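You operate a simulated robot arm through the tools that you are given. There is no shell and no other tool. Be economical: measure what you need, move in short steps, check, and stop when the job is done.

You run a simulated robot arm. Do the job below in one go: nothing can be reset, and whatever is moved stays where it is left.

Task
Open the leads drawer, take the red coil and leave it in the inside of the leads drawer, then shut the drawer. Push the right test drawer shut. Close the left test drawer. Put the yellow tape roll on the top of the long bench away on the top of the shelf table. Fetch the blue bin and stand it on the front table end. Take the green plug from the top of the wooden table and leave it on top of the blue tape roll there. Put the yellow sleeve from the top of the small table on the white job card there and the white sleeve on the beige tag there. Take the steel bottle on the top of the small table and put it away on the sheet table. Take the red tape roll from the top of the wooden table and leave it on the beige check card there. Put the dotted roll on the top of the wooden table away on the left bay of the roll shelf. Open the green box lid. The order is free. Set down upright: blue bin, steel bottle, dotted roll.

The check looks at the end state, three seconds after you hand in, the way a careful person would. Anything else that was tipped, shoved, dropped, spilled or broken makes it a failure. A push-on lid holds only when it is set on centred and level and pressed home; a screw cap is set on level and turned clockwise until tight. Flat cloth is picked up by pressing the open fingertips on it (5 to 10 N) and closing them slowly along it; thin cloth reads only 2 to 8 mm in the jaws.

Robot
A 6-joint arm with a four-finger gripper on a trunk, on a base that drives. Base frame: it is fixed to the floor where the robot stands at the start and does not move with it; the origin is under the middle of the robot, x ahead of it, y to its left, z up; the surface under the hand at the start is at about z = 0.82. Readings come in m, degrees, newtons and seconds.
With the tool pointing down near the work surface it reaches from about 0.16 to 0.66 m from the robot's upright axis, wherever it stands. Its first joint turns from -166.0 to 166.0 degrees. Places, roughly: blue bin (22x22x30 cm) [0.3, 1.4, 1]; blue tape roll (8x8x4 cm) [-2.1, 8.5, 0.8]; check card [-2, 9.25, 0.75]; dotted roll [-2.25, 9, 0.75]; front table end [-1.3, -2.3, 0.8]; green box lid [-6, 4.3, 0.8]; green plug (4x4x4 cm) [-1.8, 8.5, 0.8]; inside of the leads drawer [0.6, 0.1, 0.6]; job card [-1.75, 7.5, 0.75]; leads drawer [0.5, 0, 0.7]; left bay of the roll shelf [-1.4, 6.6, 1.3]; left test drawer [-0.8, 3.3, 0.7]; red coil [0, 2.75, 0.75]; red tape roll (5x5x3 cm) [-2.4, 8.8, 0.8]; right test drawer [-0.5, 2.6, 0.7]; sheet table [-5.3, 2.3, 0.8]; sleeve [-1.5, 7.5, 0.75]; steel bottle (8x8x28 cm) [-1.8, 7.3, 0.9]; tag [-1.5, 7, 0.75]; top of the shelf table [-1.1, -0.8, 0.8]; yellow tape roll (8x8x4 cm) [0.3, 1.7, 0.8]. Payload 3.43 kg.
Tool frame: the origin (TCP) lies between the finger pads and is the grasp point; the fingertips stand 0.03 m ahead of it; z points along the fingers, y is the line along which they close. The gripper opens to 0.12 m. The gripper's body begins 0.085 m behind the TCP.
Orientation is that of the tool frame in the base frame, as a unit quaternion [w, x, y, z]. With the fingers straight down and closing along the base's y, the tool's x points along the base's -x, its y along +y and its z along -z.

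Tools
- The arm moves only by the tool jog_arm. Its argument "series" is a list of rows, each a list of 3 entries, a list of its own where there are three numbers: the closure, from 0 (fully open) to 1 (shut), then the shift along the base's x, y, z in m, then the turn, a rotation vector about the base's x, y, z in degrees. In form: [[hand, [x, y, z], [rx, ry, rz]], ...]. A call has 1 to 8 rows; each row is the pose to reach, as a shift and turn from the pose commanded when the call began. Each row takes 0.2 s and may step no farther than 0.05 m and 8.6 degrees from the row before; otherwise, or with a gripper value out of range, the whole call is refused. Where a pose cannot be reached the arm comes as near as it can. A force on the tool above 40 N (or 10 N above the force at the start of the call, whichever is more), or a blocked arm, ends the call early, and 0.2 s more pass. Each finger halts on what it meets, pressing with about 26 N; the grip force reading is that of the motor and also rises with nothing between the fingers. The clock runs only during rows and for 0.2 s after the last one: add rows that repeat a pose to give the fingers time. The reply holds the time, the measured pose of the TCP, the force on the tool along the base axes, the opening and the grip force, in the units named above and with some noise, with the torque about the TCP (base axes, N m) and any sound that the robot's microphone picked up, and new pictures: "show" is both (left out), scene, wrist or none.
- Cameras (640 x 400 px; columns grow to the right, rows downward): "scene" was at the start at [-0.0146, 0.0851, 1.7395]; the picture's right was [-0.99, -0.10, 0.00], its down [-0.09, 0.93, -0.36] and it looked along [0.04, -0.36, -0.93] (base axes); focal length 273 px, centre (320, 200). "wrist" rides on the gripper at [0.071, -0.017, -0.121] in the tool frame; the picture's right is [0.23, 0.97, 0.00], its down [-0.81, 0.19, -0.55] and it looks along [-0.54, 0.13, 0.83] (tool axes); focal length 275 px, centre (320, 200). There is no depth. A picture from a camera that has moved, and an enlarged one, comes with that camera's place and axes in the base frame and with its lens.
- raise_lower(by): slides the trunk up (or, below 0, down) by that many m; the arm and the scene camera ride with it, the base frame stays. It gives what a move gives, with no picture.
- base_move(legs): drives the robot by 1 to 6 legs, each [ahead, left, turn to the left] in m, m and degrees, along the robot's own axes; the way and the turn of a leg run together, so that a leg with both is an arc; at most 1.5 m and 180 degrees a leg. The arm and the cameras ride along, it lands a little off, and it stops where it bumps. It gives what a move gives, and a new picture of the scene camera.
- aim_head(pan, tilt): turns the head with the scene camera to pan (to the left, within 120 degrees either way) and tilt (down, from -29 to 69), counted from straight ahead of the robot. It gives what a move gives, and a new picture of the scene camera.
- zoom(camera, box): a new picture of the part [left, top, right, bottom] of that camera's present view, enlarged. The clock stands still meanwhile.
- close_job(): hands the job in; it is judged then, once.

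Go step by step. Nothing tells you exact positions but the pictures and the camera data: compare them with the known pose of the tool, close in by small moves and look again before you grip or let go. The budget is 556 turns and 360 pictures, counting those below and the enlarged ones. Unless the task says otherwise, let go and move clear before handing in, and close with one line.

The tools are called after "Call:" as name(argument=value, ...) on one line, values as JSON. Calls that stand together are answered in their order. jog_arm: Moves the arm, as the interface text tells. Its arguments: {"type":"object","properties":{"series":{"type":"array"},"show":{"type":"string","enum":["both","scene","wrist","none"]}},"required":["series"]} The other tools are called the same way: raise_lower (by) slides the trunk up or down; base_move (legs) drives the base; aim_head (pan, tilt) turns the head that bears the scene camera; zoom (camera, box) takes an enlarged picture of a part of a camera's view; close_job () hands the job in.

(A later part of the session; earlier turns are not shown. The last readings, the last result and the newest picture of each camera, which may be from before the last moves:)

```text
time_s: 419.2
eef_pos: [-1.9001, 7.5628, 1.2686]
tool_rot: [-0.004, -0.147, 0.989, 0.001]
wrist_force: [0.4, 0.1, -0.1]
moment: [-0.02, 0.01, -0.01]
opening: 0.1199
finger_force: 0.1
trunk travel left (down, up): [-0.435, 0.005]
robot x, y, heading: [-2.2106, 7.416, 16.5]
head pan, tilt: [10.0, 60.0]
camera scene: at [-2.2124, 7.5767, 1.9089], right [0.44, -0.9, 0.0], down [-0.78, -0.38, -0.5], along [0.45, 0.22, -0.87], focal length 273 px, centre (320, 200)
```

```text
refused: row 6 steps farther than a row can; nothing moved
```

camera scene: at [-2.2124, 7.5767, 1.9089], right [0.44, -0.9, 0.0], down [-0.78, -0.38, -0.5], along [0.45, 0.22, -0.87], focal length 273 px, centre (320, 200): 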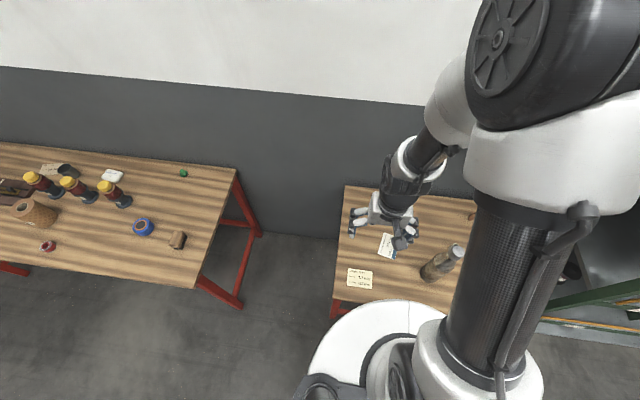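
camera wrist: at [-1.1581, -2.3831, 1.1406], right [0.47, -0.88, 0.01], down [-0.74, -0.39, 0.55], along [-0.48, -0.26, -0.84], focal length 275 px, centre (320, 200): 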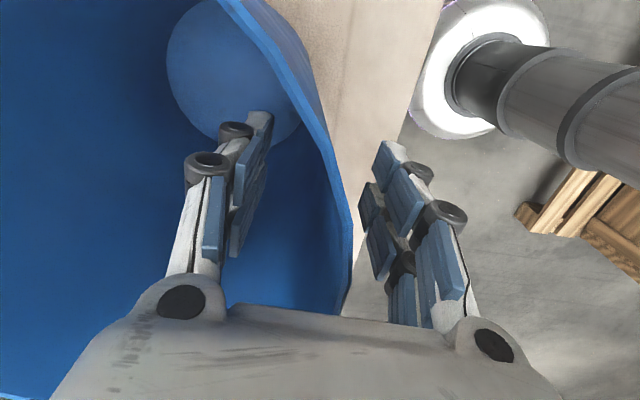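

Call:
jog_arm(series=[[0.3, [0.04, 0.02, -0.01], [0, 0, 0]], [0.5, [0.08, 0.04, -0.02], [0, 0, 0]], [0.5, [0.12, 0.06, -0.03], [0, 0, 0]], [0.5, [0.16, 0.08, -0.04], [0, 0, 0]], [0.5, [0.2, 0.1, -0.05], [0, 0, 0]], [0.5, [0.24, 0.12, -0.06], [0, 0, 0]], [0.5, [0.245, 0.122, -0.1], [0, 0, 0]], [0.5, [0.245, 0.122, -0.145], [0, 0, 0]]], show="wrist")

```text
time_s: 421.0
eef_pos: [-1.6537, 7.6882, 1.1231]
tool_rot: [-0.005, -0.146, 0.989, 0.001]
wrist_force: [-0.2, -0.1, -0.1]
moment: [-0.04, 0.01, 0.02]
opening: 0.0601
finger_force: 0.0
trunk travel left (down, up): [-0.435, 0.005]
robot x, y, heading: [-2.2124, 7.4192, 16.4]
head pan, tilt: [10.0, 60.0]
camera wrist: at [-1.7158, 7.6502, 1.2447], right [-0.5, 0.86, 0.01], down [0.73, 0.42, 0.55], along [0.47, 0.28, -0.84], focal length 275 px, centre (320, 200)
```

wrist: 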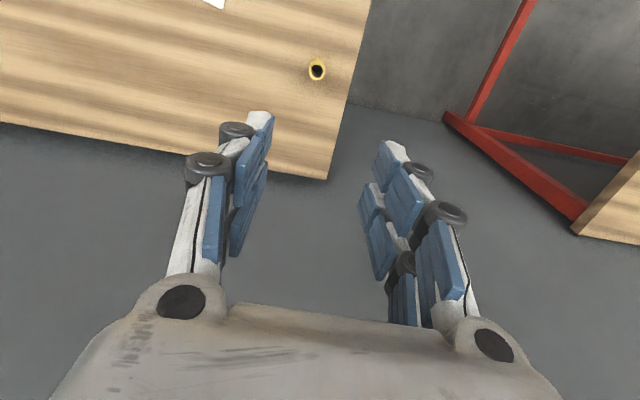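

The sleeve is about 1 cm off; correct and descend.

Call:
jog_arm(series=[[0.6, [-0.011, -0.011, -0.03], [0, 0, 0]], [0.6, [-0.011, -0.011, -0.075], [0, 0, 0]], [0.6, [-0.011, -0.011, -0.12], [0, 0, 0]], [0.6, [-0.011, -0.011, -0.165], [0, 0, 0]], [0.6, [-0.011, -0.011, -0.21], [0, 0, 0]]], show="wrist")

```text
time_s: 422.2
eef_pos: [-1.6627, 7.6734, 0.9107]
tool_rot: [-0.003, -0.146, 0.989, 0.002]
wrist_force: [2.5, 1.3, 2.5]
moment: [-0.06, 0.09, -0.01]
opening: 0.0482
finger_force: 0.1
trunk travel left (down, up): [-0.435, 0.005]
robot x, y, heading: [-2.2116, 7.4187, 16.6]
head pan, tilt: [10.0, 60.0]
camera wrist: at [-1.7266, 7.6356, 1.0326], right [-0.5, 0.86, 0.01], down [0.72, 0.42, 0.55], along [0.47, 0.28, -0.84], focal length 275 px, centre (320, 200)
```

wrist: 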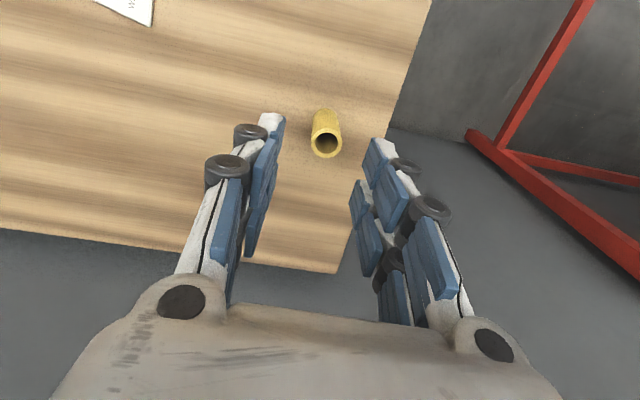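

The sleeve top is at (-1.670, 7.674, 0.861). I descend over it and close.

Call:
jog_arm(series=[[0.6, [-0.007, 0.001, -0.02], [0, 0, 0]], [0.6, [-0.007, 0.001, -0.046], [0, 0, 0]], [0.7, [-0.007, 0.001, -0.046], [0, 0, 0]], [0.8, [-0.007, 0.001, -0.046], [0, 0, 0]], [0.9, [-0.007, 0.001, -0.046], [0, 0, 0]], [0.9, [-0.007, 0.001, -0.046], [0, 0, 0]], [0.9, [-0.007, 0.001, -0.046], [0, 0, 0]]], show="wrist")

```text
time_s: 423.8
eef_pos: [-1.6756, 7.6718, 0.8918]
tool_rot: [-0.004, -0.146, 0.989, 0.003]
wrist_force: [0.1, 0.2, -0.1]
moment: [0.04, -0.01, 0.0]
opening: 0.012
finger_force: 0.0
out of reach, approached as far as the arm can: row 1, 2, 3, 4, 5, 6, 7
trunk travel left (down, up): [-0.435, 0.005]
robot x, y, heading: [-2.2119, 7.4197, 16.6]
head pan, tilt: [10.0, 60.0]
camera wrist: at [-1.7382, 7.6349, 1.0137], right [-0.5, 0.86, 0.01], down [0.72, 0.42, 0.55], along [0.47, 0.28, -0.84], focal length 275 px, centre (320, 200)
```

wrist: 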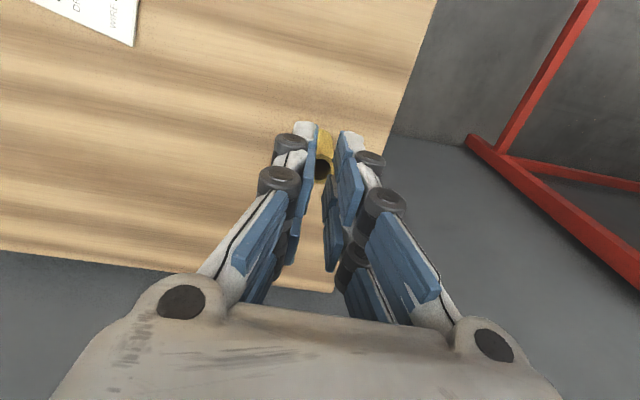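

The arm is at its reach limit because the trunk is high. I reopen, rise, and use the trunk to descend.

Call:
jog_arm(series=[[0.6, [0, 0, 0.03], [0, 0, 0]], [0.6, [0.005, 0.002, 0.06], [0, 0, 0]], [0.6, [0.005, 0.002, 0.09], [0, 0, 0]]], show="none")

Call:
raise_lower(by=-0.15)

```text
time_s: 424.6
eef_pos: [-1.6736, 7.674, 0.9807]
tool_rot: [-0.005, -0.146, 0.989, 0.001]
wrist_force: [-0.7, 0.5, -0.8]
moment: [0.02, -0.05, 0.0]
opening: 0.0482
finger_force: 0.0
trunk travel left (down, up): [-0.435, 0.005]
robot x, y, heading: [-2.2142, 7.4202, 16.4]
head pan, tilt: [10.0, 60.0]
```

```text
time_s: 426.3
eef_pos: [-1.6738, 7.675, 0.8312]
tool_rot: [-0.004, -0.145, 0.989, 0.001]
wrist_force: [-0.9, -0.5, 0.2]
moment: [0.01, 0.0, 0.04]
opening: 0.048
finger_force: 0.1
trunk travel left (down, up): [-0.285, 0.155]
robot x, y, heading: [-2.2147, 7.4177, 16.5]
head pan, tilt: [10.0, 60.0]
```

Call:
jog_arm(series=[[0.6, [0, 0, 0], [0, 0, 0]]], show="wrist")

```text
time_s: 426.7
eef_pos: [-1.673, 7.6753, 0.8314]
tool_rot: [-0.005, -0.146, 0.989, 0.001]
wrist_force: [-0.2, 0.4, 0.4]
moment: [0.02, 0.02, 0.02]
opening: 0.0482
finger_force: 0.1
trunk travel left (down, up): [-0.285, 0.155]
robot x, y, heading: [-2.2115, 7.4176, 16.4]
head pan, tilt: [10.0, 60.0]
camera wrist: at [-1.7355, 7.6373, 0.9526], right [-0.5, 0.86, 0.01], down [0.73, 0.42, 0.55], along [0.47, 0.28, -0.84], focal length 275 px, centre (320, 200)
```

wrist: 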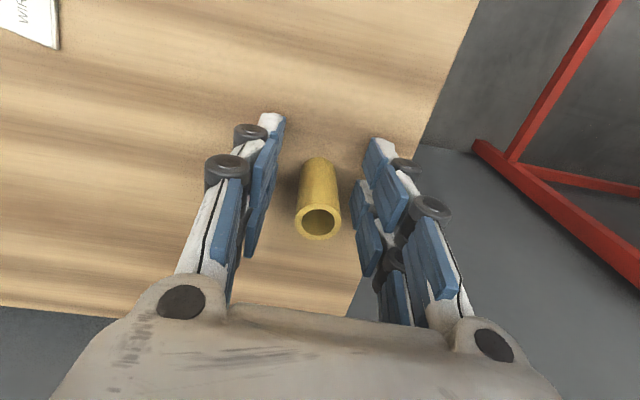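

The sleeve is between the fingers. Close.

Call:
jog_arm(series=[[0.75, [0, 0, 0], [0, 0, 0]], [0.85, [0, 0, 0], [0, 0, 0]], [0.95, [0, 0, 0], [0, 0, 0]], [1, [0, 0, 0], [0, 0, 0]], [1, [0, 0, 0], [0, 0, 0]]], show="wrist")

```text
time_s: 427.9
eef_pos: [-1.6748, 7.6749, 0.832]
tool_rot: [-0.004, -0.146, 0.989, 0.001]
wrist_force: [0.1, -0.6, -0.2]
moment: [-0.01, -0.02, -0.01]
opening: 0.0212
finger_force: 26.3
trunk travel left (down, up): [-0.285, 0.155]
robot x, y, heading: [-2.2137, 7.4158, 16.4]
head pan, tilt: [10.0, 60.0]
camera wrist: at [-1.7355, 7.6373, 0.9525], right [-0.5, 0.86, 0.01], down [0.73, 0.42, 0.55], along [0.47, 0.28, -0.84], focal length 275 px, centre (320, 200)
```

wrist: 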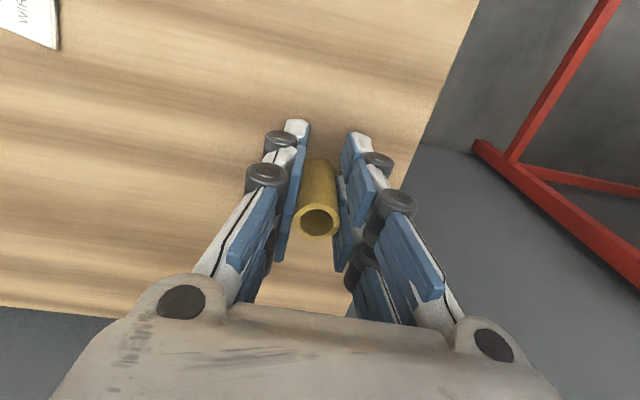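

Gripped (2.1 cm). I lift and carry it over the job card, then look.

Call:
jog_arm(series=[[1, [0, 0, 0.04], [0, 0, 0]], [1, [0, 0, 0.08], [0, 0, 0]], [1, [-0.01, -0.045, 0.08], [0, 0, 0]], [1, [-0.02, -0.09, 0.08], [0, 0, 0]], [1, [-0.03, -0.135, 0.08], [0, 0, 0]], [1, [-0.042, -0.178, 0.08], [0, 0, 0]]], show="wrist")

```text
time_s: 429.3
eef_pos: [-1.7142, 7.4987, 0.9124]
tool_rot: [-0.005, -0.146, 0.989, 0.001]
wrist_force: [-1.2, 0.2, 0.1]
moment: [0.0, -0.03, 0.0]
opening: 0.0209
finger_force: 25.8
trunk travel left (down, up): [-0.285, 0.155]
robot x, y, heading: [-2.2092, 7.416, 16.3]
head pan, tilt: [10.0, 60.0]
camera wrist: at [-1.7766, 7.4595, 1.0338], right [-0.5, 0.86, 0.01], down [0.73, 0.42, 0.55], along [0.47, 0.28, -0.84], focal length 275 px, centre (320, 200)
```

wrist: 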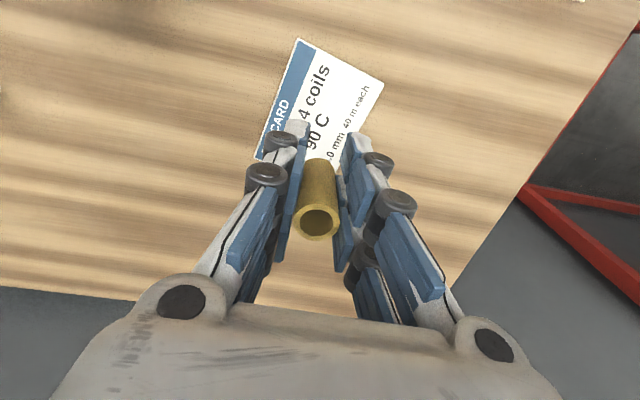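

The sleeve is right above the card's centre. I lower it.

Call:
jog_arm(series=[[1, [0, 0, -0.04], [0, 0, 0]], [1, [0, 0, -0.065], [0, 0, 0]], [1, [0, 0, -0.073], [0, 0, 0]], [1, [0, 0, -0.077], [0, 0, 0]], [1, [0, 0, -0.08], [0, 0, 0]]], show="wrist")

```text
time_s: 430.5
eef_pos: [-1.7152, 7.4952, 0.8337]
tool_rot: [-0.003, -0.146, 0.989, 0.002]
wrist_force: [-5.1, 1.2, 21.2]
moment: [0.07, 0.0, -0.02]
opening: 0.021
finger_force: 26.0
trunk travel left (down, up): [-0.285, 0.155]
robot x, y, heading: [-2.2136, 7.4168, 16.2]
head pan, tilt: [10.0, 60.0]
camera wrist: at [-1.778, 7.4578, 0.9548], right [-0.5, 0.86, 0.01], down [0.72, 0.42, 0.55], along [0.47, 0.28, -0.84], focal length 275 px, centre (320, 200)
```

wrist: 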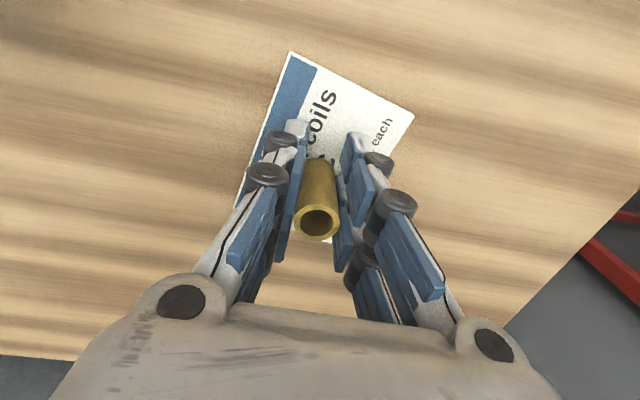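

On the card. Ease, release, rise.

Call:
jog_arm(series=[[1, [0, 0, 0.002], [0, 0, 0]], [0.85, [0, 0, 0.002], [0, 0, 0]], [0.75, [0, 0, 0.002], [0, 0, 0]], [0.65, [0, 0, 0.002], [0, 0, 0]], [0.6, [0, 0, 0.003], [0, 0, 0]], [0.6, [0, 0, 0.04], [0, 0, 0]], [0.6, [0, 0, 0.085], [0, 0, 0]], [0.6, [0, 0, 0.13], [0, 0, 0]]], show="wrist")

```text
time_s: 432.3
eef_pos: [-1.718, 7.4982, 0.9649]
tool_rot: [-0.005, -0.146, 0.989, 0.001]
wrist_force: [-0.3, 0.4, 0.3]
moment: [-0.01, 0.02, 0.03]
opening: 0.048
finger_force: 0.0
trunk travel left (down, up): [-0.285, 0.155]
robot x, y, heading: [-2.2165, 7.4148, 16.3]
head pan, tilt: [10.0, 60.0]
camera wrist: at [-1.7801, 7.4598, 1.086], right [-0.5, 0.86, 0.01], down [0.73, 0.42, 0.55], along [0.47, 0.28, -0.84], focal length 275 px, centre (320, 200)
```

wrist: 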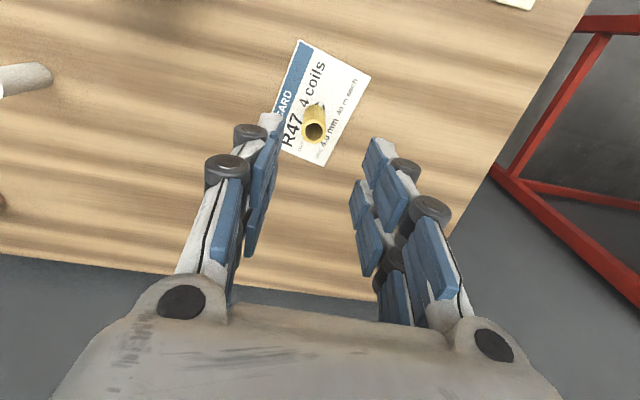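

Yellow sleeve stands on the job card. Next the white sleeve: I raise above bottle height, yaw the tool 90° (camera away from the bottle) and shift right.

Call:
jog_arm(series=[[0.5, [0, 0, 0.05], [0, 0, 8.5]], [0.5, [0, 0, 0.1], [0, 0, 17]], [0.5, [0, 0, 0.15], [0, 0, 25.5]], [0.5, [0, 0, 0.2], [0, 0, 34]], [0.5, [0, 0, 0.22], [0, 0, 42.5]], [0.5, [0, 0, 0.22], [0, 0, 51]], [0.5, [0, 0, 0.22], [0, 0, 59.5]], [0.5, [0, 0, 0.22], [0, 0, 68]]], show="none")

Call:
jog_arm(series=[[0.5, [0, 0, 0], [0, 0, 8]], [0.5, [0, 0, 0], [0, 0, 16]], [0.5, [0, 0, 0], [0, 0, 22]]], show="none")

Call:
base_move(legs=[[0, -0.2, 0]])

Call:
zoom(camera="wrist", box=[0, 0, 640, 400])

```text
time_s: 434.1
eef_pos: [-1.7157, 7.4964, 1.1831]
tool_rot: [-0.005, -0.676, 0.737, -0.002]
wrist_force: [-0.4, 0.7, 0.3]
moment: [0.01, 0.02, -0.02]
opening: 0.06
finger_force: 0.1
trunk travel left (down, up): [-0.285, 0.155]
robot x, y, heading: [-2.2179, 7.4169, 16.4]
head pan, tilt: [10.0, 60.0]
```

```text
time_s: 434.9
eef_pos: [-1.7151, 7.4977, 1.1822]
tool_rot: [0.005, 0.803, -0.595, 0.002]
wrist_force: [0.8, 0.8, -0.4]
moment: [-0.01, -0.03, -0.02]
opening: 0.0601
finger_force: 0.0
trunk travel left (down, up): [-0.285, 0.155]
robot x, y, heading: [-2.217, 7.4157, 16.5]
head pan, tilt: [10.0, 60.0]
```

```text
time_s: 436.5
eef_pos: [-1.6572, 7.3033, 1.1819]
tool_rot: [0.004, 0.802, -0.598, 0.003]
wrist_force: [0.5, 0.5, -0.1]
moment: [0.05, -0.01, -0.03]
opening: 0.0603
finger_force: 0.0
trunk travel left (down, up): [-0.285, 0.155]
robot x, y, heading: [-2.1517, 7.2278, 16.1]
head pan, tilt: [10.0, 60.0]
camera scene: at [-2.1551, 7.3822, 1.759], right [0.44, -0.9, 0.0], down [-0.78, -0.38, -0.5], along [0.45, 0.22, -0.87], focal length 273 px, centre (320, 200)
```

scene: 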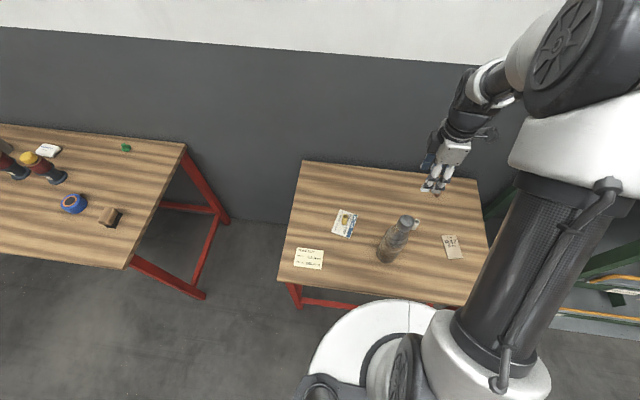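

```text
1.00 times, centred on (320, 200) of wrist (not enlarged: the box is as wide or as high as the picture)
camera zoom: at [-1.6207, 7.2384, 1.3036], right [-0.87, -0.5, 0.01], down [-0.41, 0.73, 0.55], along [-0.28, 0.47, -0.84], focal length 275 px, centre (320, 200)
```

zoom: 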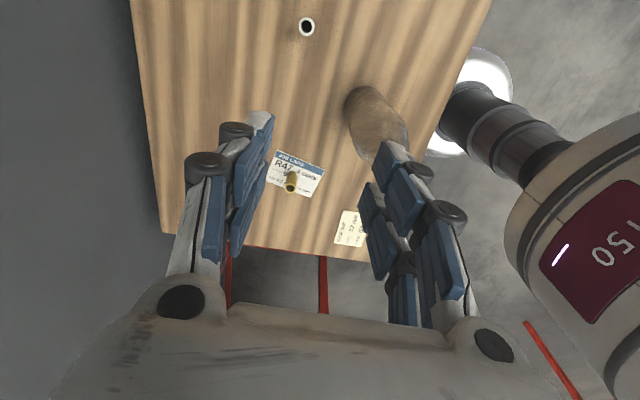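

White sleeve at about (-1.6125, 7.252). I move above and partly descend.

Call:
jog_arm(series=[[0.6, [0.022, -0.025, 0], [0, 0, 0]], [0.6, [0.045, -0.051, -0.02], [0, 0, 0]], [0.6, [0.045, -0.051, -0.06], [0, 0, 0]], [0.6, [0.045, -0.051, -0.1], [0, 0, 0]], [0.6, [0.045, -0.051, -0.14], [0, 0, 0]], [0.6, [0.045, -0.051, -0.18], [0, 0, 0]], [0.6, [0.045, -0.051, -0.22], [0, 0, 0]]], show="wrist")

```text
time_s: 438.1
eef_pos: [-1.6125, 7.2512, 0.9619]
tool_rot: [0.004, 0.802, -0.598, 0.002]
wrist_force: [0.3, 0.5, -0.4]
moment: [-0.02, 0.02, 0.03]
opening: 0.0482
finger_force: 0.0
trunk travel left (down, up): [-0.285, 0.155]
robot x, y, heading: [-2.1536, 7.2224, 16.1]
head pan, tilt: [10.0, 60.0]
camera wrist: at [-1.575, 7.1881, 1.0835], right [-0.87, -0.5, 0.01], down [-0.42, 0.73, 0.55], along [-0.28, 0.47, -0.84], focal length 275 px, centre (320, 200)
```

wrist: 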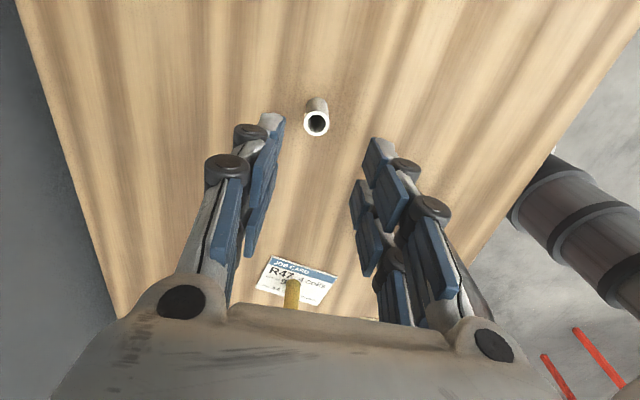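

Aligned. Descend and close.

Call:
jog_arm(series=[[0.6, [0.003, -0.002, -0.04], [0, 0, 0]], [0.6, [0.003, -0.002, -0.08], [0, 0, 0]], [0.6, [0.003, -0.002, -0.11], [0, 0, 0]], [0.6, [0.003, -0.002, -0.129], [0, 0, 0]]], show="wrist")

```text
time_s: 439.1
eef_pos: [-1.6121, 7.2482, 0.8336]
tool_rot: [0.004, 0.802, -0.597, 0.002]
wrist_force: [0.6, 0.1, -0.3]
moment: [-0.03, 0.02, 0.01]
opening: 0.0481
finger_force: 0.1
trunk travel left (down, up): [-0.285, 0.155]
robot x, y, heading: [-2.1589, 7.2238, 16.0]
head pan, tilt: [10.0, 60.0]
camera wrist: at [-1.5749, 7.1851, 0.9546], right [-0.87, -0.5, 0.01], down [-0.42, 0.73, 0.55], along [-0.28, 0.47, -0.84], focal length 275 px, centre (320, 200)
```

wrist: 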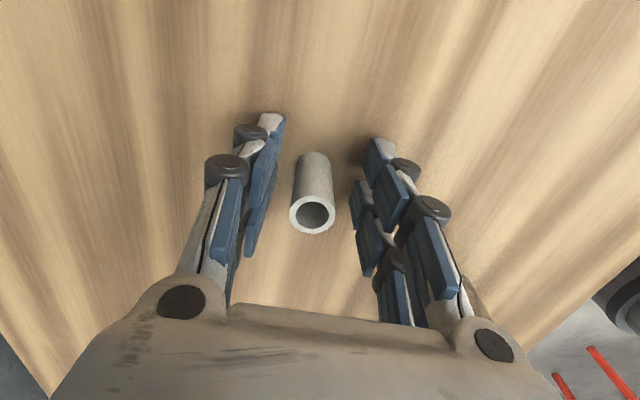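

Call:
jog_arm(series=[[0.75, [0, 0, 0], [0, 0, 0]], [0.85, [0, 0, 0], [0, 0, 0]], [0.95, [0, 0, 0], [0, 0, 0]], [1, [0, 0, 0], [0, 0, 0]], [1, [0, 0, 0], [0, 0, 0]], [1, [0, 0, 0.04], [0, 0, 0]], [1, [0, 0, 0.08], [0, 0, 0]]], show="none")

```text
time_s: 440.7
eef_pos: [-1.6139, 7.2473, 0.9179]
tool_rot: [0.004, 0.802, -0.597, 0.001]
wrist_force: [-0.2, -0.5, -0.4]
moment: [-0.03, 0.0, 0.0]
opening: 0.0201
finger_force: 25.8
trunk travel left (down, up): [-0.285, 0.155]
robot x, y, heading: [-2.1547, 7.2229, 16.2]
head pan, tilt: [10.0, 60.0]
```

White sleeve held. I carry it toward the tag and look.

Call:
jog_arm(series=[[1, [-0.002, -0.04, 0], [0, 0, 0]], [1, [-0.004, -0.08, 0], [0, 0, 0]], [1, [-0.006, -0.115, 0], [0, 0, 0]], [1, [-0.008, -0.146, 0], [0, 0, 0]]], show="wrist")

```text
time_s: 441.7
eef_pos: [-1.6191, 7.1028, 0.9112]
tool_rot: [0.004, 0.802, -0.597, 0.002]
wrist_force: [0.0, 0.1, 0.0]
moment: [0.01, -0.01, 0.01]
opening: 0.0201
finger_force: 26.2
trunk travel left (down, up): [-0.285, 0.155]
robot x, y, heading: [-2.1516, 7.226, 16.1]
head pan, tilt: [10.0, 60.0]
camera wrist: at [-1.5818, 7.0389, 1.0336], right [-0.87, -0.5, 0.01], down [-0.42, 0.73, 0.55], along [-0.28, 0.47, -0.84], focal length 275 px, centre (320, 200)
```

wrist: 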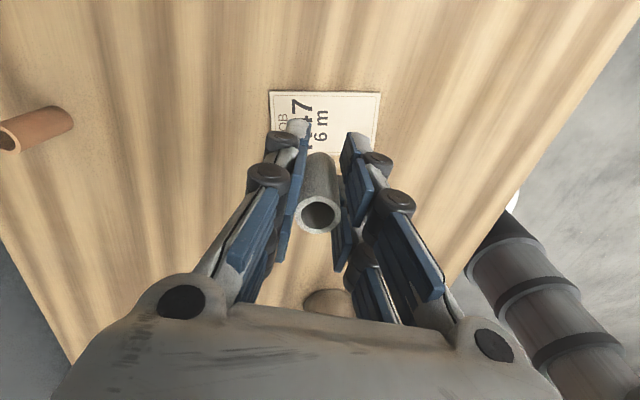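

The landing point is at the tag's centre. Lower.

Call:
jog_arm(series=[[1, [0, 0, -0.04], [0, 0, 0]], [1, [0, 0, -0.065], [0, 0, 0]], [1, [0, 0, -0.073], [0, 0, 0]], [1, [0, 0, -0.077], [0, 0, 0]], [1, [0, 0, -0.08], [0, 0, 0]]], show="wrist")

```text
time_s: 442.9
eef_pos: [-1.6171, 7.1038, 0.8363]
tool_rot: [0.003, 0.802, -0.598, 0.005]
wrist_force: [-1.4, 3.6, 24.7]
moment: [0.26, 0.03, -0.1]
opening: 0.0198
finger_force: 26.9
trunk travel left (down, up): [-0.285, 0.155]
robot x, y, heading: [-2.1567, 7.2253, 16.2]
head pan, tilt: [10.0, 60.0]
camera wrist: at [-1.5802, 7.0401, 0.9578], right [-0.87, -0.5, 0.0], down [-0.42, 0.73, 0.54], along [-0.27, 0.47, -0.84], focal length 275 px, centre (320, 200)
```

wrist: 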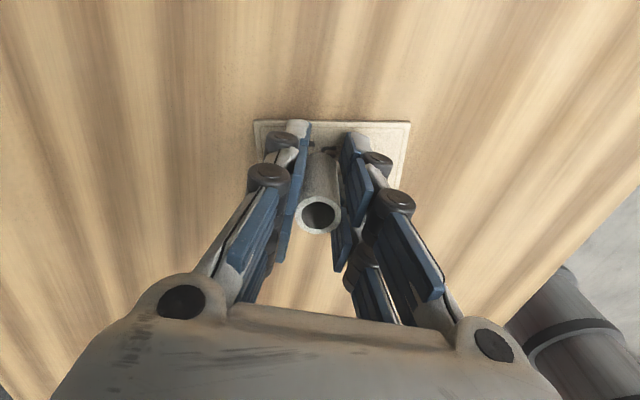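

Call:
jog_arm(series=[[1, [0, 0, 0.002], [0, 0, 0]], [0.85, [0, 0, 0.002], [0, 0, 0]], [0.75, [0, 0, 0.002], [0, 0, 0]], [0.65, [0, 0, 0.002], [0, 0, 0]], [0.6, [0, 0, 0.003], [0, 0, 0]], [0.6, [0, 0, 0.04], [0, 0, 0]], [0.6, [0, 0, 0.085], [0, 0, 0]], [0.6, [0, 0, 0.13], [0, 0, 0]]], show="wrist")

```text
time_s: 444.7
eef_pos: [-1.6218, 7.1028, 0.9608]
tool_rot: [0.005, 0.802, -0.597, 0.002]
wrist_force: [-0.2, -0.2, 0.0]
moment: [-0.01, -0.05, 0.03]
opening: 0.0481
finger_force: 0.1
trunk travel left (down, up): [-0.285, 0.155]
robot x, y, heading: [-2.1539, 7.226, 16.1]
head pan, tilt: [10.0, 60.0]
camera wrist: at [-1.5847, 7.0398, 1.0825], right [-0.87, -0.5, 0.01], down [-0.41, 0.73, 0.55], along [-0.28, 0.47, -0.84], focal length 275 px, centre (320, 200)
```

wrist: 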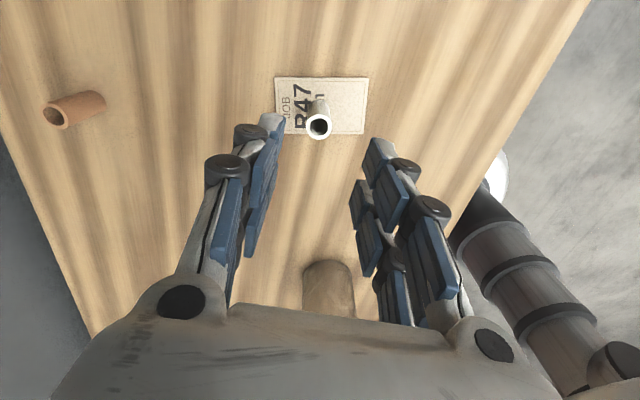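

White sleeve stands on the tag. Now I raise, restore the yaw, and go to the wooden table just north.

Call:
jog_arm(series=[[0.5, [0, 0, 0.05], [0, 0, -8.5]], [0.5, [0, 0, 0.1], [0, 0, -17]], [0.5, [0, 0, 0.15], [0, 0, -25.5]], [0.5, [0, 0, 0.2], [0, 0, -34]], [0.5, [0, 0, 0.23], [0, 0, -42.5]], [0.5, [0, 0, 0.23], [0, 0, -51]], [0.5, [0, 0, 0.23], [0, 0, -59.5]], [0.5, [0, 0, 0.23], [0, 0, -68]]], show="none")

Call:
jog_arm(series=[[0.5, [0, 0, 0], [0, 0, -8]], [0.5, [0, 0, 0], [0, 0, -16]], [0.5, [0, 0, 0], [0, 0, -22]]], show="none")

Call:
base_move(legs=[[-0.3, 0, 0], [-0.1, 0.85, 0], [0, 0, 50]])

Call:
aim_head(pan=0, tilt=50)

```text
time_s: 446.5
eef_pos: [-1.6183, 7.1033, 1.1926]
tool_rot: [-0.005, -0.33, 0.944, 0.0]
wrist_force: [0.6, 0.7, 0.4]
moment: [0.03, -0.01, 0.02]
opening: 0.0603
finger_force: 0.1
trunk travel left (down, up): [-0.285, 0.155]
robot x, y, heading: [-2.1587, 7.2214, 16.4]
head pan, tilt: [10.0, 60.0]
```

```text
time_s: 447.3
eef_pos: [-1.6174, 7.1022, 1.1932]
tool_rot: [-0.005, -0.143, 0.99, 0.002]
wrist_force: [-0.4, -0.8, 0.2]
moment: [0.0, 0.03, -0.02]
opening: 0.0598
finger_force: 0.0
trunk travel left (down, up): [-0.285, 0.155]
robot x, y, heading: [-2.154, 7.2258, 16.3]
head pan, tilt: [10.0, 60.0]
```

```text
time_s: 455.7
eef_pos: [-2.3544, 8.2712, 1.1942]
tool_rot: [-0.004, -0.569, 0.822, -0.001]
wrist_force: [-0.4, 0.3, 0.0]
moment: [0.01, -0.01, 0.01]
opening: 0.0597
finger_force: 0.1
trunk travel left (down, up): [-0.285, 0.155]
robot x, y, heading: [-2.7773, 7.9163, 68.8]
head pan, tilt: [10.0, 60.0]
camera scene: at [-2.9025, 8.0133, 1.7589], right [0.98, -0.19, 0.0], down [-0.17, -0.85, -0.5], along [0.1, 0.49, -0.87], focal length 273 px, centre (320, 200)
```

scene: 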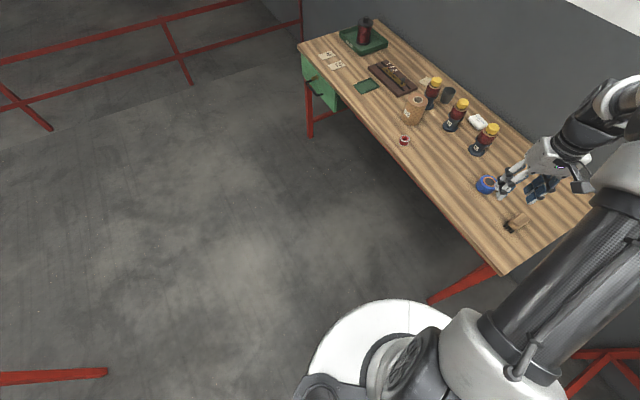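

```text
time_s: 456.4
eef_pos: [-2.3539, 8.2715, 1.193]
tool_rot: [-0.004, -0.568, 0.823, -0.002]
wrist_force: [-0.3, -0.1, -1.4]
moment: [-0.01, -0.06, -0.01]
opening: 0.0597
finger_force: 0.1
trunk travel left (down, up): [-0.285, 0.155]
robot x, y, heading: [-2.774, 7.9209, 68.7]
head pan, tilt: [0.0, 50.0]
camera scene: at [-2.8876, 8.0197, 1.7714], right [0.93, -0.36, 0.0], down [-0.28, -0.72, -0.64], along [0.23, 0.6, -0.77], focal length 273 px, centre (320, 200)
```

scene: 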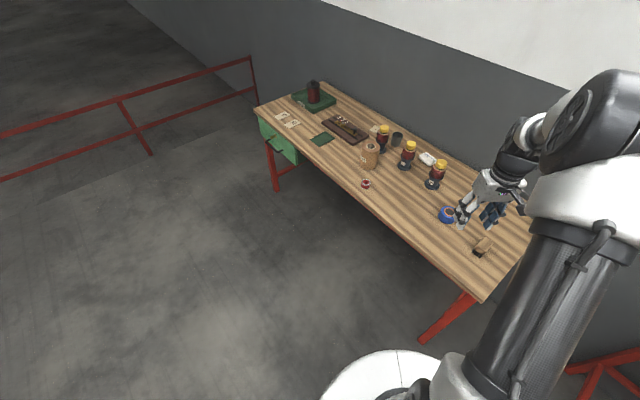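

Good overview; zoom in on the tabletop.

Call:
zoom(camera="scene", box=[250, 70, 450, 210])

```text
2.86 times, centred on (350, 140) of scene
camera zoom: at [-2.8876, 8.0197, 1.7714], right [0.93, -0.36, 0.0], down [-0.28, -0.72, -0.64], along [0.23, 0.6, -0.77], focal length 780 px, centre (234, 371)
```

zoom: 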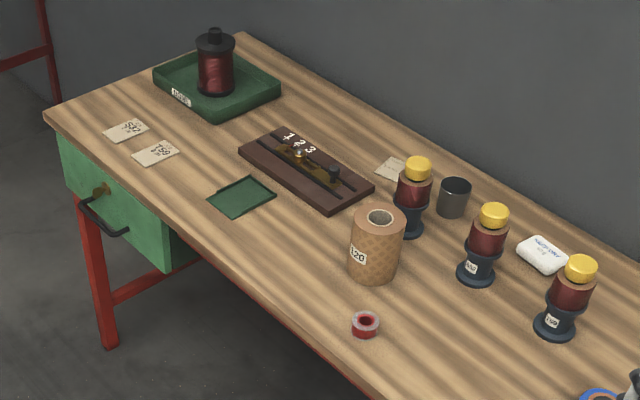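

I have the layout: red tape ≈(-2.36,8.78), dotted roll ≈(-2.28,8.90), check card ≈(-2.09,9.17) behind the spool. I move to the west side of the table facing it.

Call:
base_move(legs=[[0.86, 0.47, 0], [0, 0, -50], [0.22, 0, 0]])

Call:
aim_head(pan=15, tilt=55)

Call:
zoom(camera="wrist", box=[0, 0, 640, 400])

```text
time_s: 465.1
eef_pos: [-2.151, 8.8945, 1.1934]
tool_rot: [-0.005, -0.183, 0.983, 0.0]
wrist_force: [-0.5, 0.5, 0.1]
moment: [0.0, 0.04, 0.0]
opening: 0.06
finger_force: 0.0
trunk travel left (down, up): [-0.285, 0.155]
robot x, y, heading: [-2.6974, 8.9716, 20.5]
head pan, tilt: [0.0, 50.0]
camera scene: at [-2.6916, 9.1262, 1.7714], right [0.35, -0.94, 0.0], down [-0.72, -0.27, -0.64], along [0.6, 0.23, -0.77], focal length 273 px, centre (320, 200)
```

scene: 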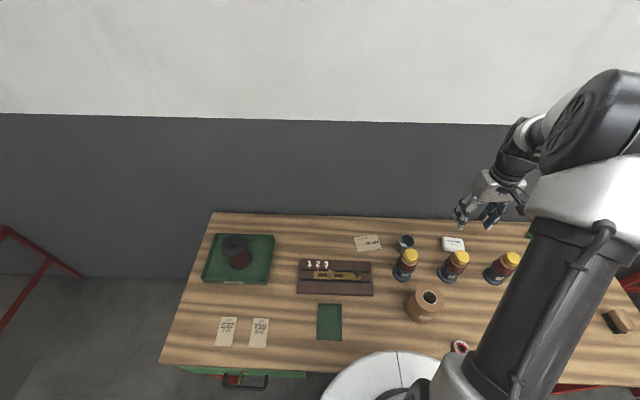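

```text
time_s: 465.8
eef_pos: [-2.151, 8.8932, 1.1932]
tool_rot: [-0.005, -0.182, 0.983, 0.001]
wrist_force: [-0.2, 0.1, -1.0]
moment: [0.02, 0.01, 0.0]
opening: 0.0601
finger_force: 0.1
trunk travel left (down, up): [-0.285, 0.155]
robot x, y, heading: [-2.6945, 8.9736, 20.5]
head pan, tilt: [15.0, 55.0]
camera scene: at [-2.7064, 9.1404, 1.765], right [0.58, -0.81, 0.0], down [-0.67, -0.48, -0.57], along [0.47, 0.33, -0.82], focal length 273 px, centre (320, 200)
```

scene: 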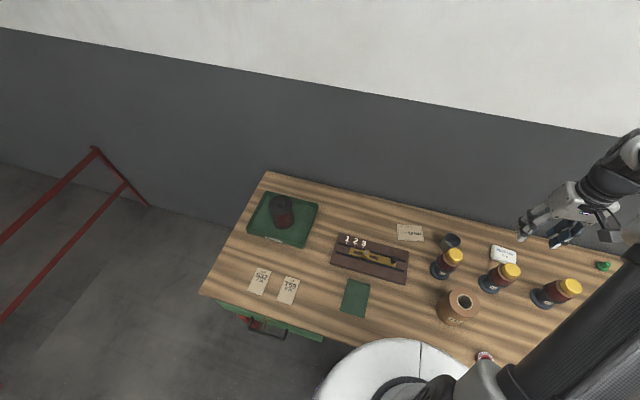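

```text
1.00 times, centred on (320, 200) of wrist (not enlarged: the box is as wide or as high as the picture)
camera zoom: at [-2.2096, 8.8514, 1.315], right [-0.56, 0.83, 0.01], down [0.69, 0.47, 0.55], along [0.45, 0.31, -0.84], focal length 275 px, centre (320, 200)
```

zoom: 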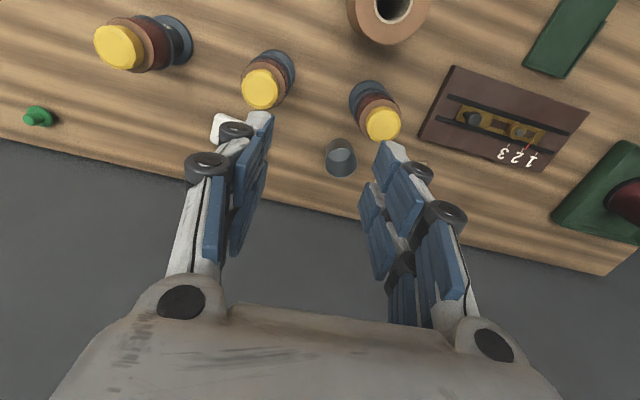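

Zoom to identify the check card among the three beige cards.

Call:
zoom(camera="scene", box=[380, 200, 480, 270])

Call:
zoom(camera="scene", box=[230, 250, 320, 315])

```text
5.71 times, centred on (430, 235) of scene
camera zoom: at [-2.7064, 9.1404, 1.765], right [0.58, -0.81, 0.0], down [-0.67, -0.48, -0.57], along [0.47, 0.33, -0.82], focal length 1560 px, centre (-309, 0)
```

zoom: 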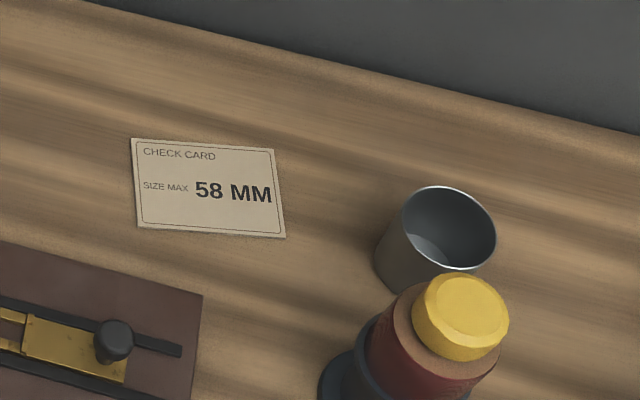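

```text
6.15 times, centred on (275, 282) of scene
camera zoom: at [-2.7064, 9.1404, 1.765], right [0.58, -0.81, 0.0], down [-0.67, -0.48, -0.57], along [0.47, 0.33, -0.82], focal length 1680 px, centre (597, -308)
```

zoom: 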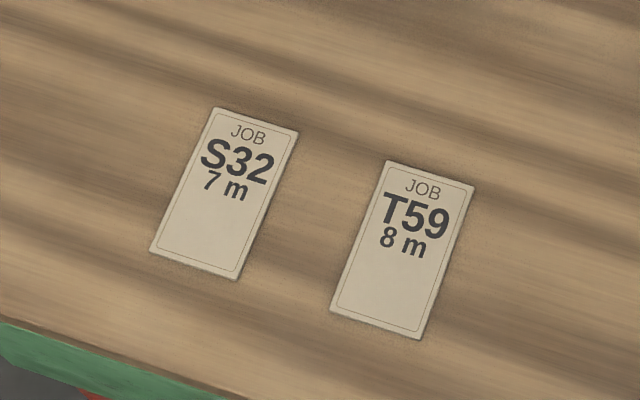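

The card behind is indeed the CHECK CARD at about (-2.075, 9.143). First I go above the red tape roll at (-2.348, 8.782).

Call:
jog_arm(series=[[0.4, [-0.04, -0.022, 0], [0, 0, 0]], [0.4, [-0.08, -0.045, 0], [0, 0, 0]], [0.4, [-0.12, -0.067, 0], [0, 0, 0]], [0.4, [-0.16, -0.09, 0], [0, 0, 0]], [0.4, [-0.197, -0.111, 0], [0, 0, 0]], [0.4, [-0.197, -0.111, -0.05], [0, 0, 0]], [0.4, [-0.197, -0.111, -0.1], [0, 0, 0]], [0.4, [-0.197, -0.111, -0.15], [0, 0, 0]]], show="wrist")

```text
time_s: 467.6
eef_pos: [-2.3457, 8.7812, 1.04]
tool_rot: [-0.005, -0.182, 0.983, 0.001]
wrist_force: [0.4, 0.4, -0.2]
moment: [-0.02, 0.02, 0.01]
opening: 0.0718
finger_force: 0.0
trunk travel left (down, up): [-0.285, 0.155]
robot x, y, heading: [-2.699, 8.9737, 21.1]
head pan, tilt: [15.0, 55.0]
camera wrist: at [-2.4047, 8.739, 1.1616], right [-0.56, 0.83, 0.01], down [0.69, 0.47, 0.55], along [0.45, 0.31, -0.84], focal length 275 px, centre (320, 200)
```

wrist: 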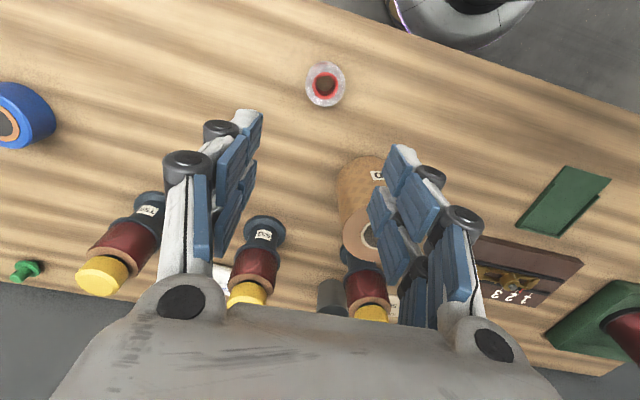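

Call:
jog_arm(series=[[0.4, [-0.012, -0.003, -0.03], [0, 0, 0]], [0.4, [-0.012, -0.003, -0.07], [0, 0, 0]], [0.4, [-0.012, -0.003, -0.11], [0, 0, 0]], [0.4, [-0.012, -0.003, -0.14], [0, 0, 0]]], show="wrist")

```text
time_s: 468.6
eef_pos: [-2.3557, 8.779, 0.9024]
tool_rot: [-0.005, -0.182, 0.983, 0.002]
wrist_force: [0.2, 0.4, 0.5]
moment: [0.02, -0.03, -0.03]
opening: 0.0717
finger_force: 0.0
trunk travel left (down, up): [-0.285, 0.155]
robot x, y, heading: [-2.6968, 8.9709, 20.9]
head pan, tilt: [15.0, 55.0]
camera wrist: at [-2.4156, 8.7357, 1.0237], right [-0.56, 0.83, 0.01], down [0.69, 0.47, 0.55], along [0.45, 0.31, -0.84], focal length 275 px, centre (320, 200)
```

wrist: 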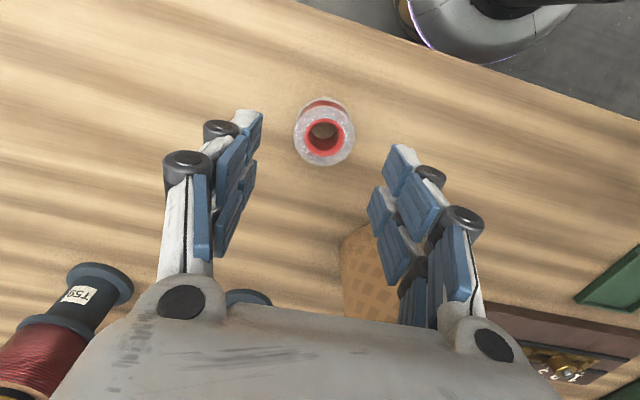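

Call:
jog_arm(series=[[0.4, [0, 0.003, -0.04], [0, 0, 0]], [0.4, [0, 0.003, -0.06], [0, 0, 0]], [0.4, [0, 0.003, -0.07], [0, 0, 0]], [0.4, [0, 0.003, -0.076], [0, 0, 0]]], show="wrist")

```text
time_s: 469.6
eef_pos: [-2.3598, 8.7805, 0.8306]
tool_rot: [-0.009, -0.181, 0.984, 0.0]
wrist_force: [0.0, -0.1, 0.3]
moment: [-0.02, 0.02, 0.04]
opening: 0.0722
finger_force: 0.0
out of reach, approached as far as the arm can: row 1, 2
trunk travel left (down, up): [-0.285, 0.155]
robot x, y, heading: [-2.6959, 8.9741, 20.5]
head pan, tilt: [15.0, 55.0]
camera wrist: at [-2.4185, 8.7391, 0.9521], right [-0.56, 0.83, 0.01], down [0.7, 0.47, 0.54], along [0.44, 0.31, -0.84], focal length 275 px, centre (320, 200)
```

wrist: 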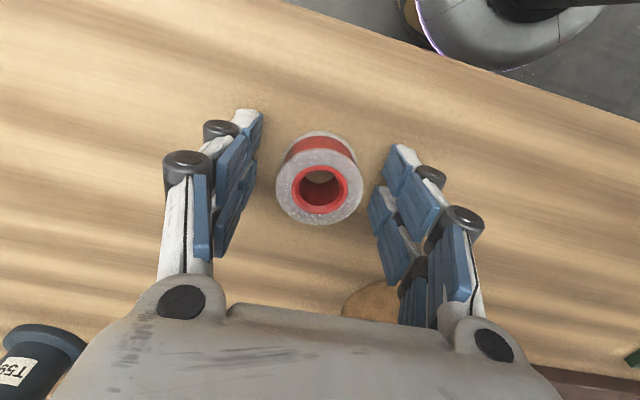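

I lower the last bit with the trunk and close.

Call:
raise_lower(by=-0.012)

Call:
jog_arm(series=[[0.6, [0, 0, 0], [0, 0, 0]], [0.7, [0, 0, 0], [0, 0, 0]], [0.8, [0, 0, 0], [0, 0, 0]], [0.9, [0, 0, 0], [0, 0, 0]], [1, [0, 0, 0], [0, 0, 0]], [1, [0, 0, 0], [0, 0, 0]]], show="wrist")

```text
time_s: 470.1
eef_pos: [-2.36, 8.7805, 0.826]
tool_rot: [-0.007, -0.182, 0.983, 0.0]
wrist_force: [-8.3, 3.4, 46.0]
moment: [0.87, -0.41, 0.14]
opening: 0.0733
finger_force: 18.2
trunk travel left (down, up): [-0.276, 0.164]
robot x, y, heading: [-2.6948, 8.9738, 20.6]
head pan, tilt: [15.0, 55.0]
stopped: the force on the tool passed its limit at 48 N (the readings are from after the stop); the commanded pose is now the measured one
```

```text
time_s: 470.5
eef_pos: [-2.3581, 8.7794, 0.8278]
tool_rot: [-0.006, -0.183, 0.983, -0.002]
wrist_force: [-7.2, 5.1, 63.6]
moment: [1.01, -0.96, 0.28]
opening: 0.0555
finger_force: 33.1
trunk travel left (down, up): [-0.276, 0.164]
robot x, y, heading: [-2.6989, 8.9752, 20.5]
head pan, tilt: [15.0, 55.0]
stopped in row 2: the force on the tool passed its limit at 60 N (the readings are from after the stop); the commanded pose is now the measured one
camera wrist: at [-2.4176, 8.7383, 0.9505], right [-0.57, 0.82, 0.0], down [0.69, 0.47, 0.54], along [0.45, 0.31, -0.84], focal length 275 px, centre (320, 200)
```

wrist: 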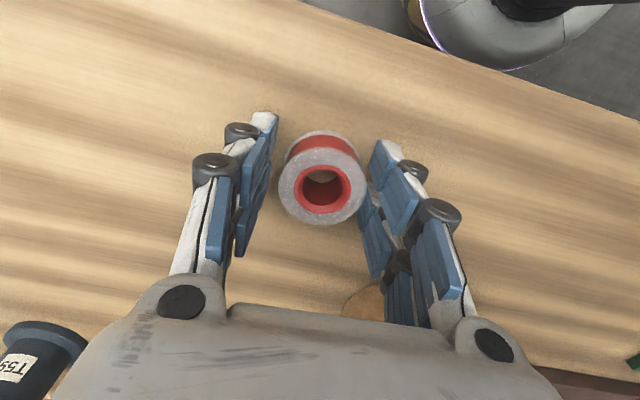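

The table is at z≈0.797. Rise 8 mm and close again.

Call:
jog_arm(series=[[0.5, [0, 0, 0.009], [0, 0, 0]], [0.6, [-0.002, 0.004, 0.009], [0, 0, 0]], [0.7, [-0.002, 0.004, 0.009], [0, 0, 0]], [0.8, [-0.002, 0.004, 0.009], [0, 0, 0]], [0.9, [-0.002, 0.004, 0.009], [0, 0, 0]], [1, [-0.002, 0.004, 0.009], [0, 0, 0]]], show="wrist")

```text
time_s: 471.9
eef_pos: [-2.3601, 8.7826, 0.8339]
tool_rot: [-0.009, -0.182, 0.983, -0.001]
wrist_force: [0.3, -0.3, 0.2]
moment: [0.01, -0.05, 0.0]
opening: 0.0428
finger_force: 25.8
trunk travel left (down, up): [-0.276, 0.164]
robot x, y, heading: [-2.6963, 8.9725, 20.9]
head pan, tilt: [15.0, 55.0]
camera wrist: at [-2.4186, 8.7413, 0.9561], right [-0.56, 0.83, 0.0], down [0.7, 0.47, 0.54], along [0.44, 0.31, -0.84], focal length 275 px, centre (320, 200)
```

wrist: 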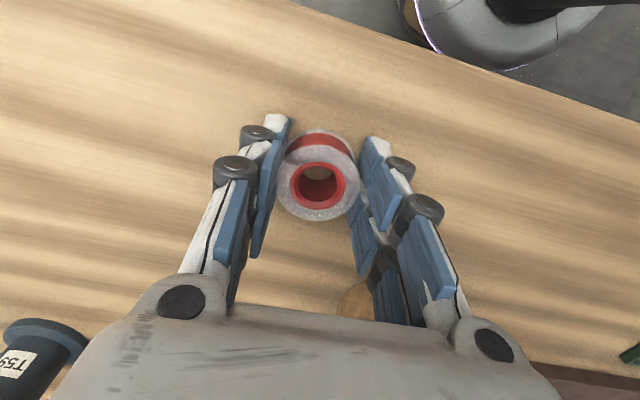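

Gripped. Lift straight up.

Call:
jog_arm(series=[[1, [0, 0, 0.03], [0, 0, 0]], [1, [0, 0, 0.08], [0, 0, 0]], [1, [0, 0, 0.13], [0, 0, 0]], [1, [0, 0, 0.18], [0, 0, 0]], [1, [0, 0, 0.23], [0, 0, 0]], [1, [0, 0, 0.28], [0, 0, 0]]], show="wrist")

```text
time_s: 473.3
eef_pos: [-2.3609, 8.788, 1.1126]
tool_rot: [-0.007, -0.183, 0.983, 0.0]
wrist_force: [1.3, 0.9, 0.3]
moment: [0.0, -0.05, 0.04]
opening: 0.0423
finger_force: 25.8
out of reach, approached as far as the arm can: row 2, 3
trunk travel left (down, up): [-0.276, 0.164]
robot x, y, heading: [-2.697, 8.9751, 20.4]
head pan, tilt: [15.0, 55.0]
camera wrist: at [-2.4194, 8.7457, 1.2343], right [-0.57, 0.82, 0.01], down [0.7, 0.47, 0.54], along [0.44, 0.31, -0.84], focal length 275 px, centre (320, 200)
```

wrist: 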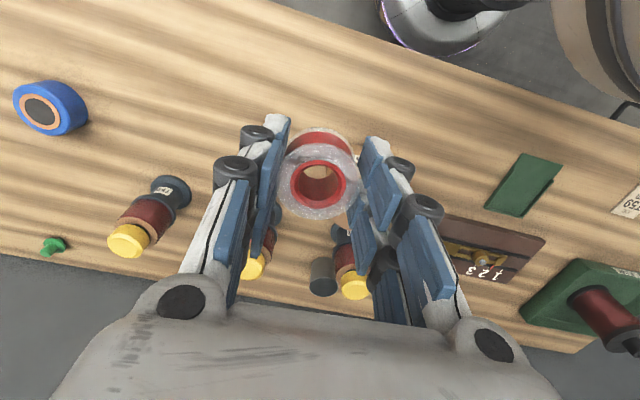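

Held. I drive 6 cm closer, then carry it over the spools to above the check card.

Call:
base_move(legs=[[0.05, 0.06, 0]])

Call:
jog_arm(series=[[1, [0.025, 0.03, 0], [0, 0, 0]], [1, [0.05, 0.06, 0], [0, 0, 0]], [1, [0.08, 0.095, 0], [0, 0, 0]], [1, [0.11, 0.13, 0], [0, 0, 0]], [1, [0.14, 0.165, 0], [0, 0, 0]], [1, [0.17, 0.2, 0], [0, 0, 0]], [1, [0.2, 0.235, 0], [0, 0, 0]]], show="wrist")

```text
time_s: 474.4
eef_pos: [-2.3323, 8.8577, 1.1112]
tool_rot: [-0.007, -0.182, 0.983, -0.001]
wrist_force: [-0.5, 0.5, 0.5]
moment: [-0.04, 0.01, 0.03]
opening: 0.0427
finger_force: 26.0
trunk travel left (down, up): [-0.276, 0.164]
robot x, y, heading: [-2.6674, 9.0492, 20.6]
head pan, tilt: [15.0, 55.0]
camera scene: at [-2.6789, 9.2141, 1.756], right [0.58, -0.81, 0.0], down [-0.67, -0.48, -0.57], along [0.47, 0.33, -0.82], focal length 273 px, centre (320, 200)
```

scene: 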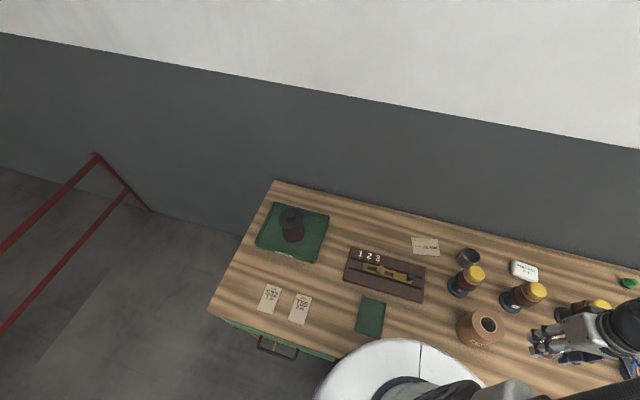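

```text
time_s: 476.0
eef_pos: [-2.1306, 9.0957, 1.1106]
tool_rot: [-0.008, -0.183, 0.983, -0.001]
wrist_force: [-0.1, 1.4, -0.9]
moment: [-0.01, 0.04, 0.0]
opening: 0.0424
finger_force: 26.2
trunk travel left (down, up): [-0.276, 0.164]
robot x, y, heading: [-2.6677, 9.0456, 20.7]
head pan, tilt: [15.0, 55.0]
camera wrist: at [-2.1892, 9.0543, 1.2319], right [-0.56, 0.83, 0.0], down [0.7, 0.47, 0.54], along [0.44, 0.31, -0.84], focal length 275 px, centre (320, 200)
```

wrist: 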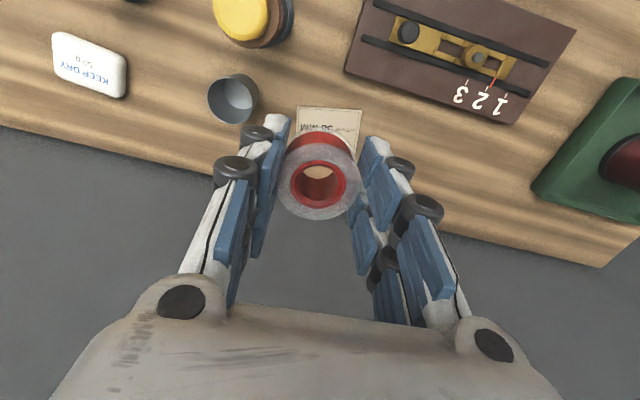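

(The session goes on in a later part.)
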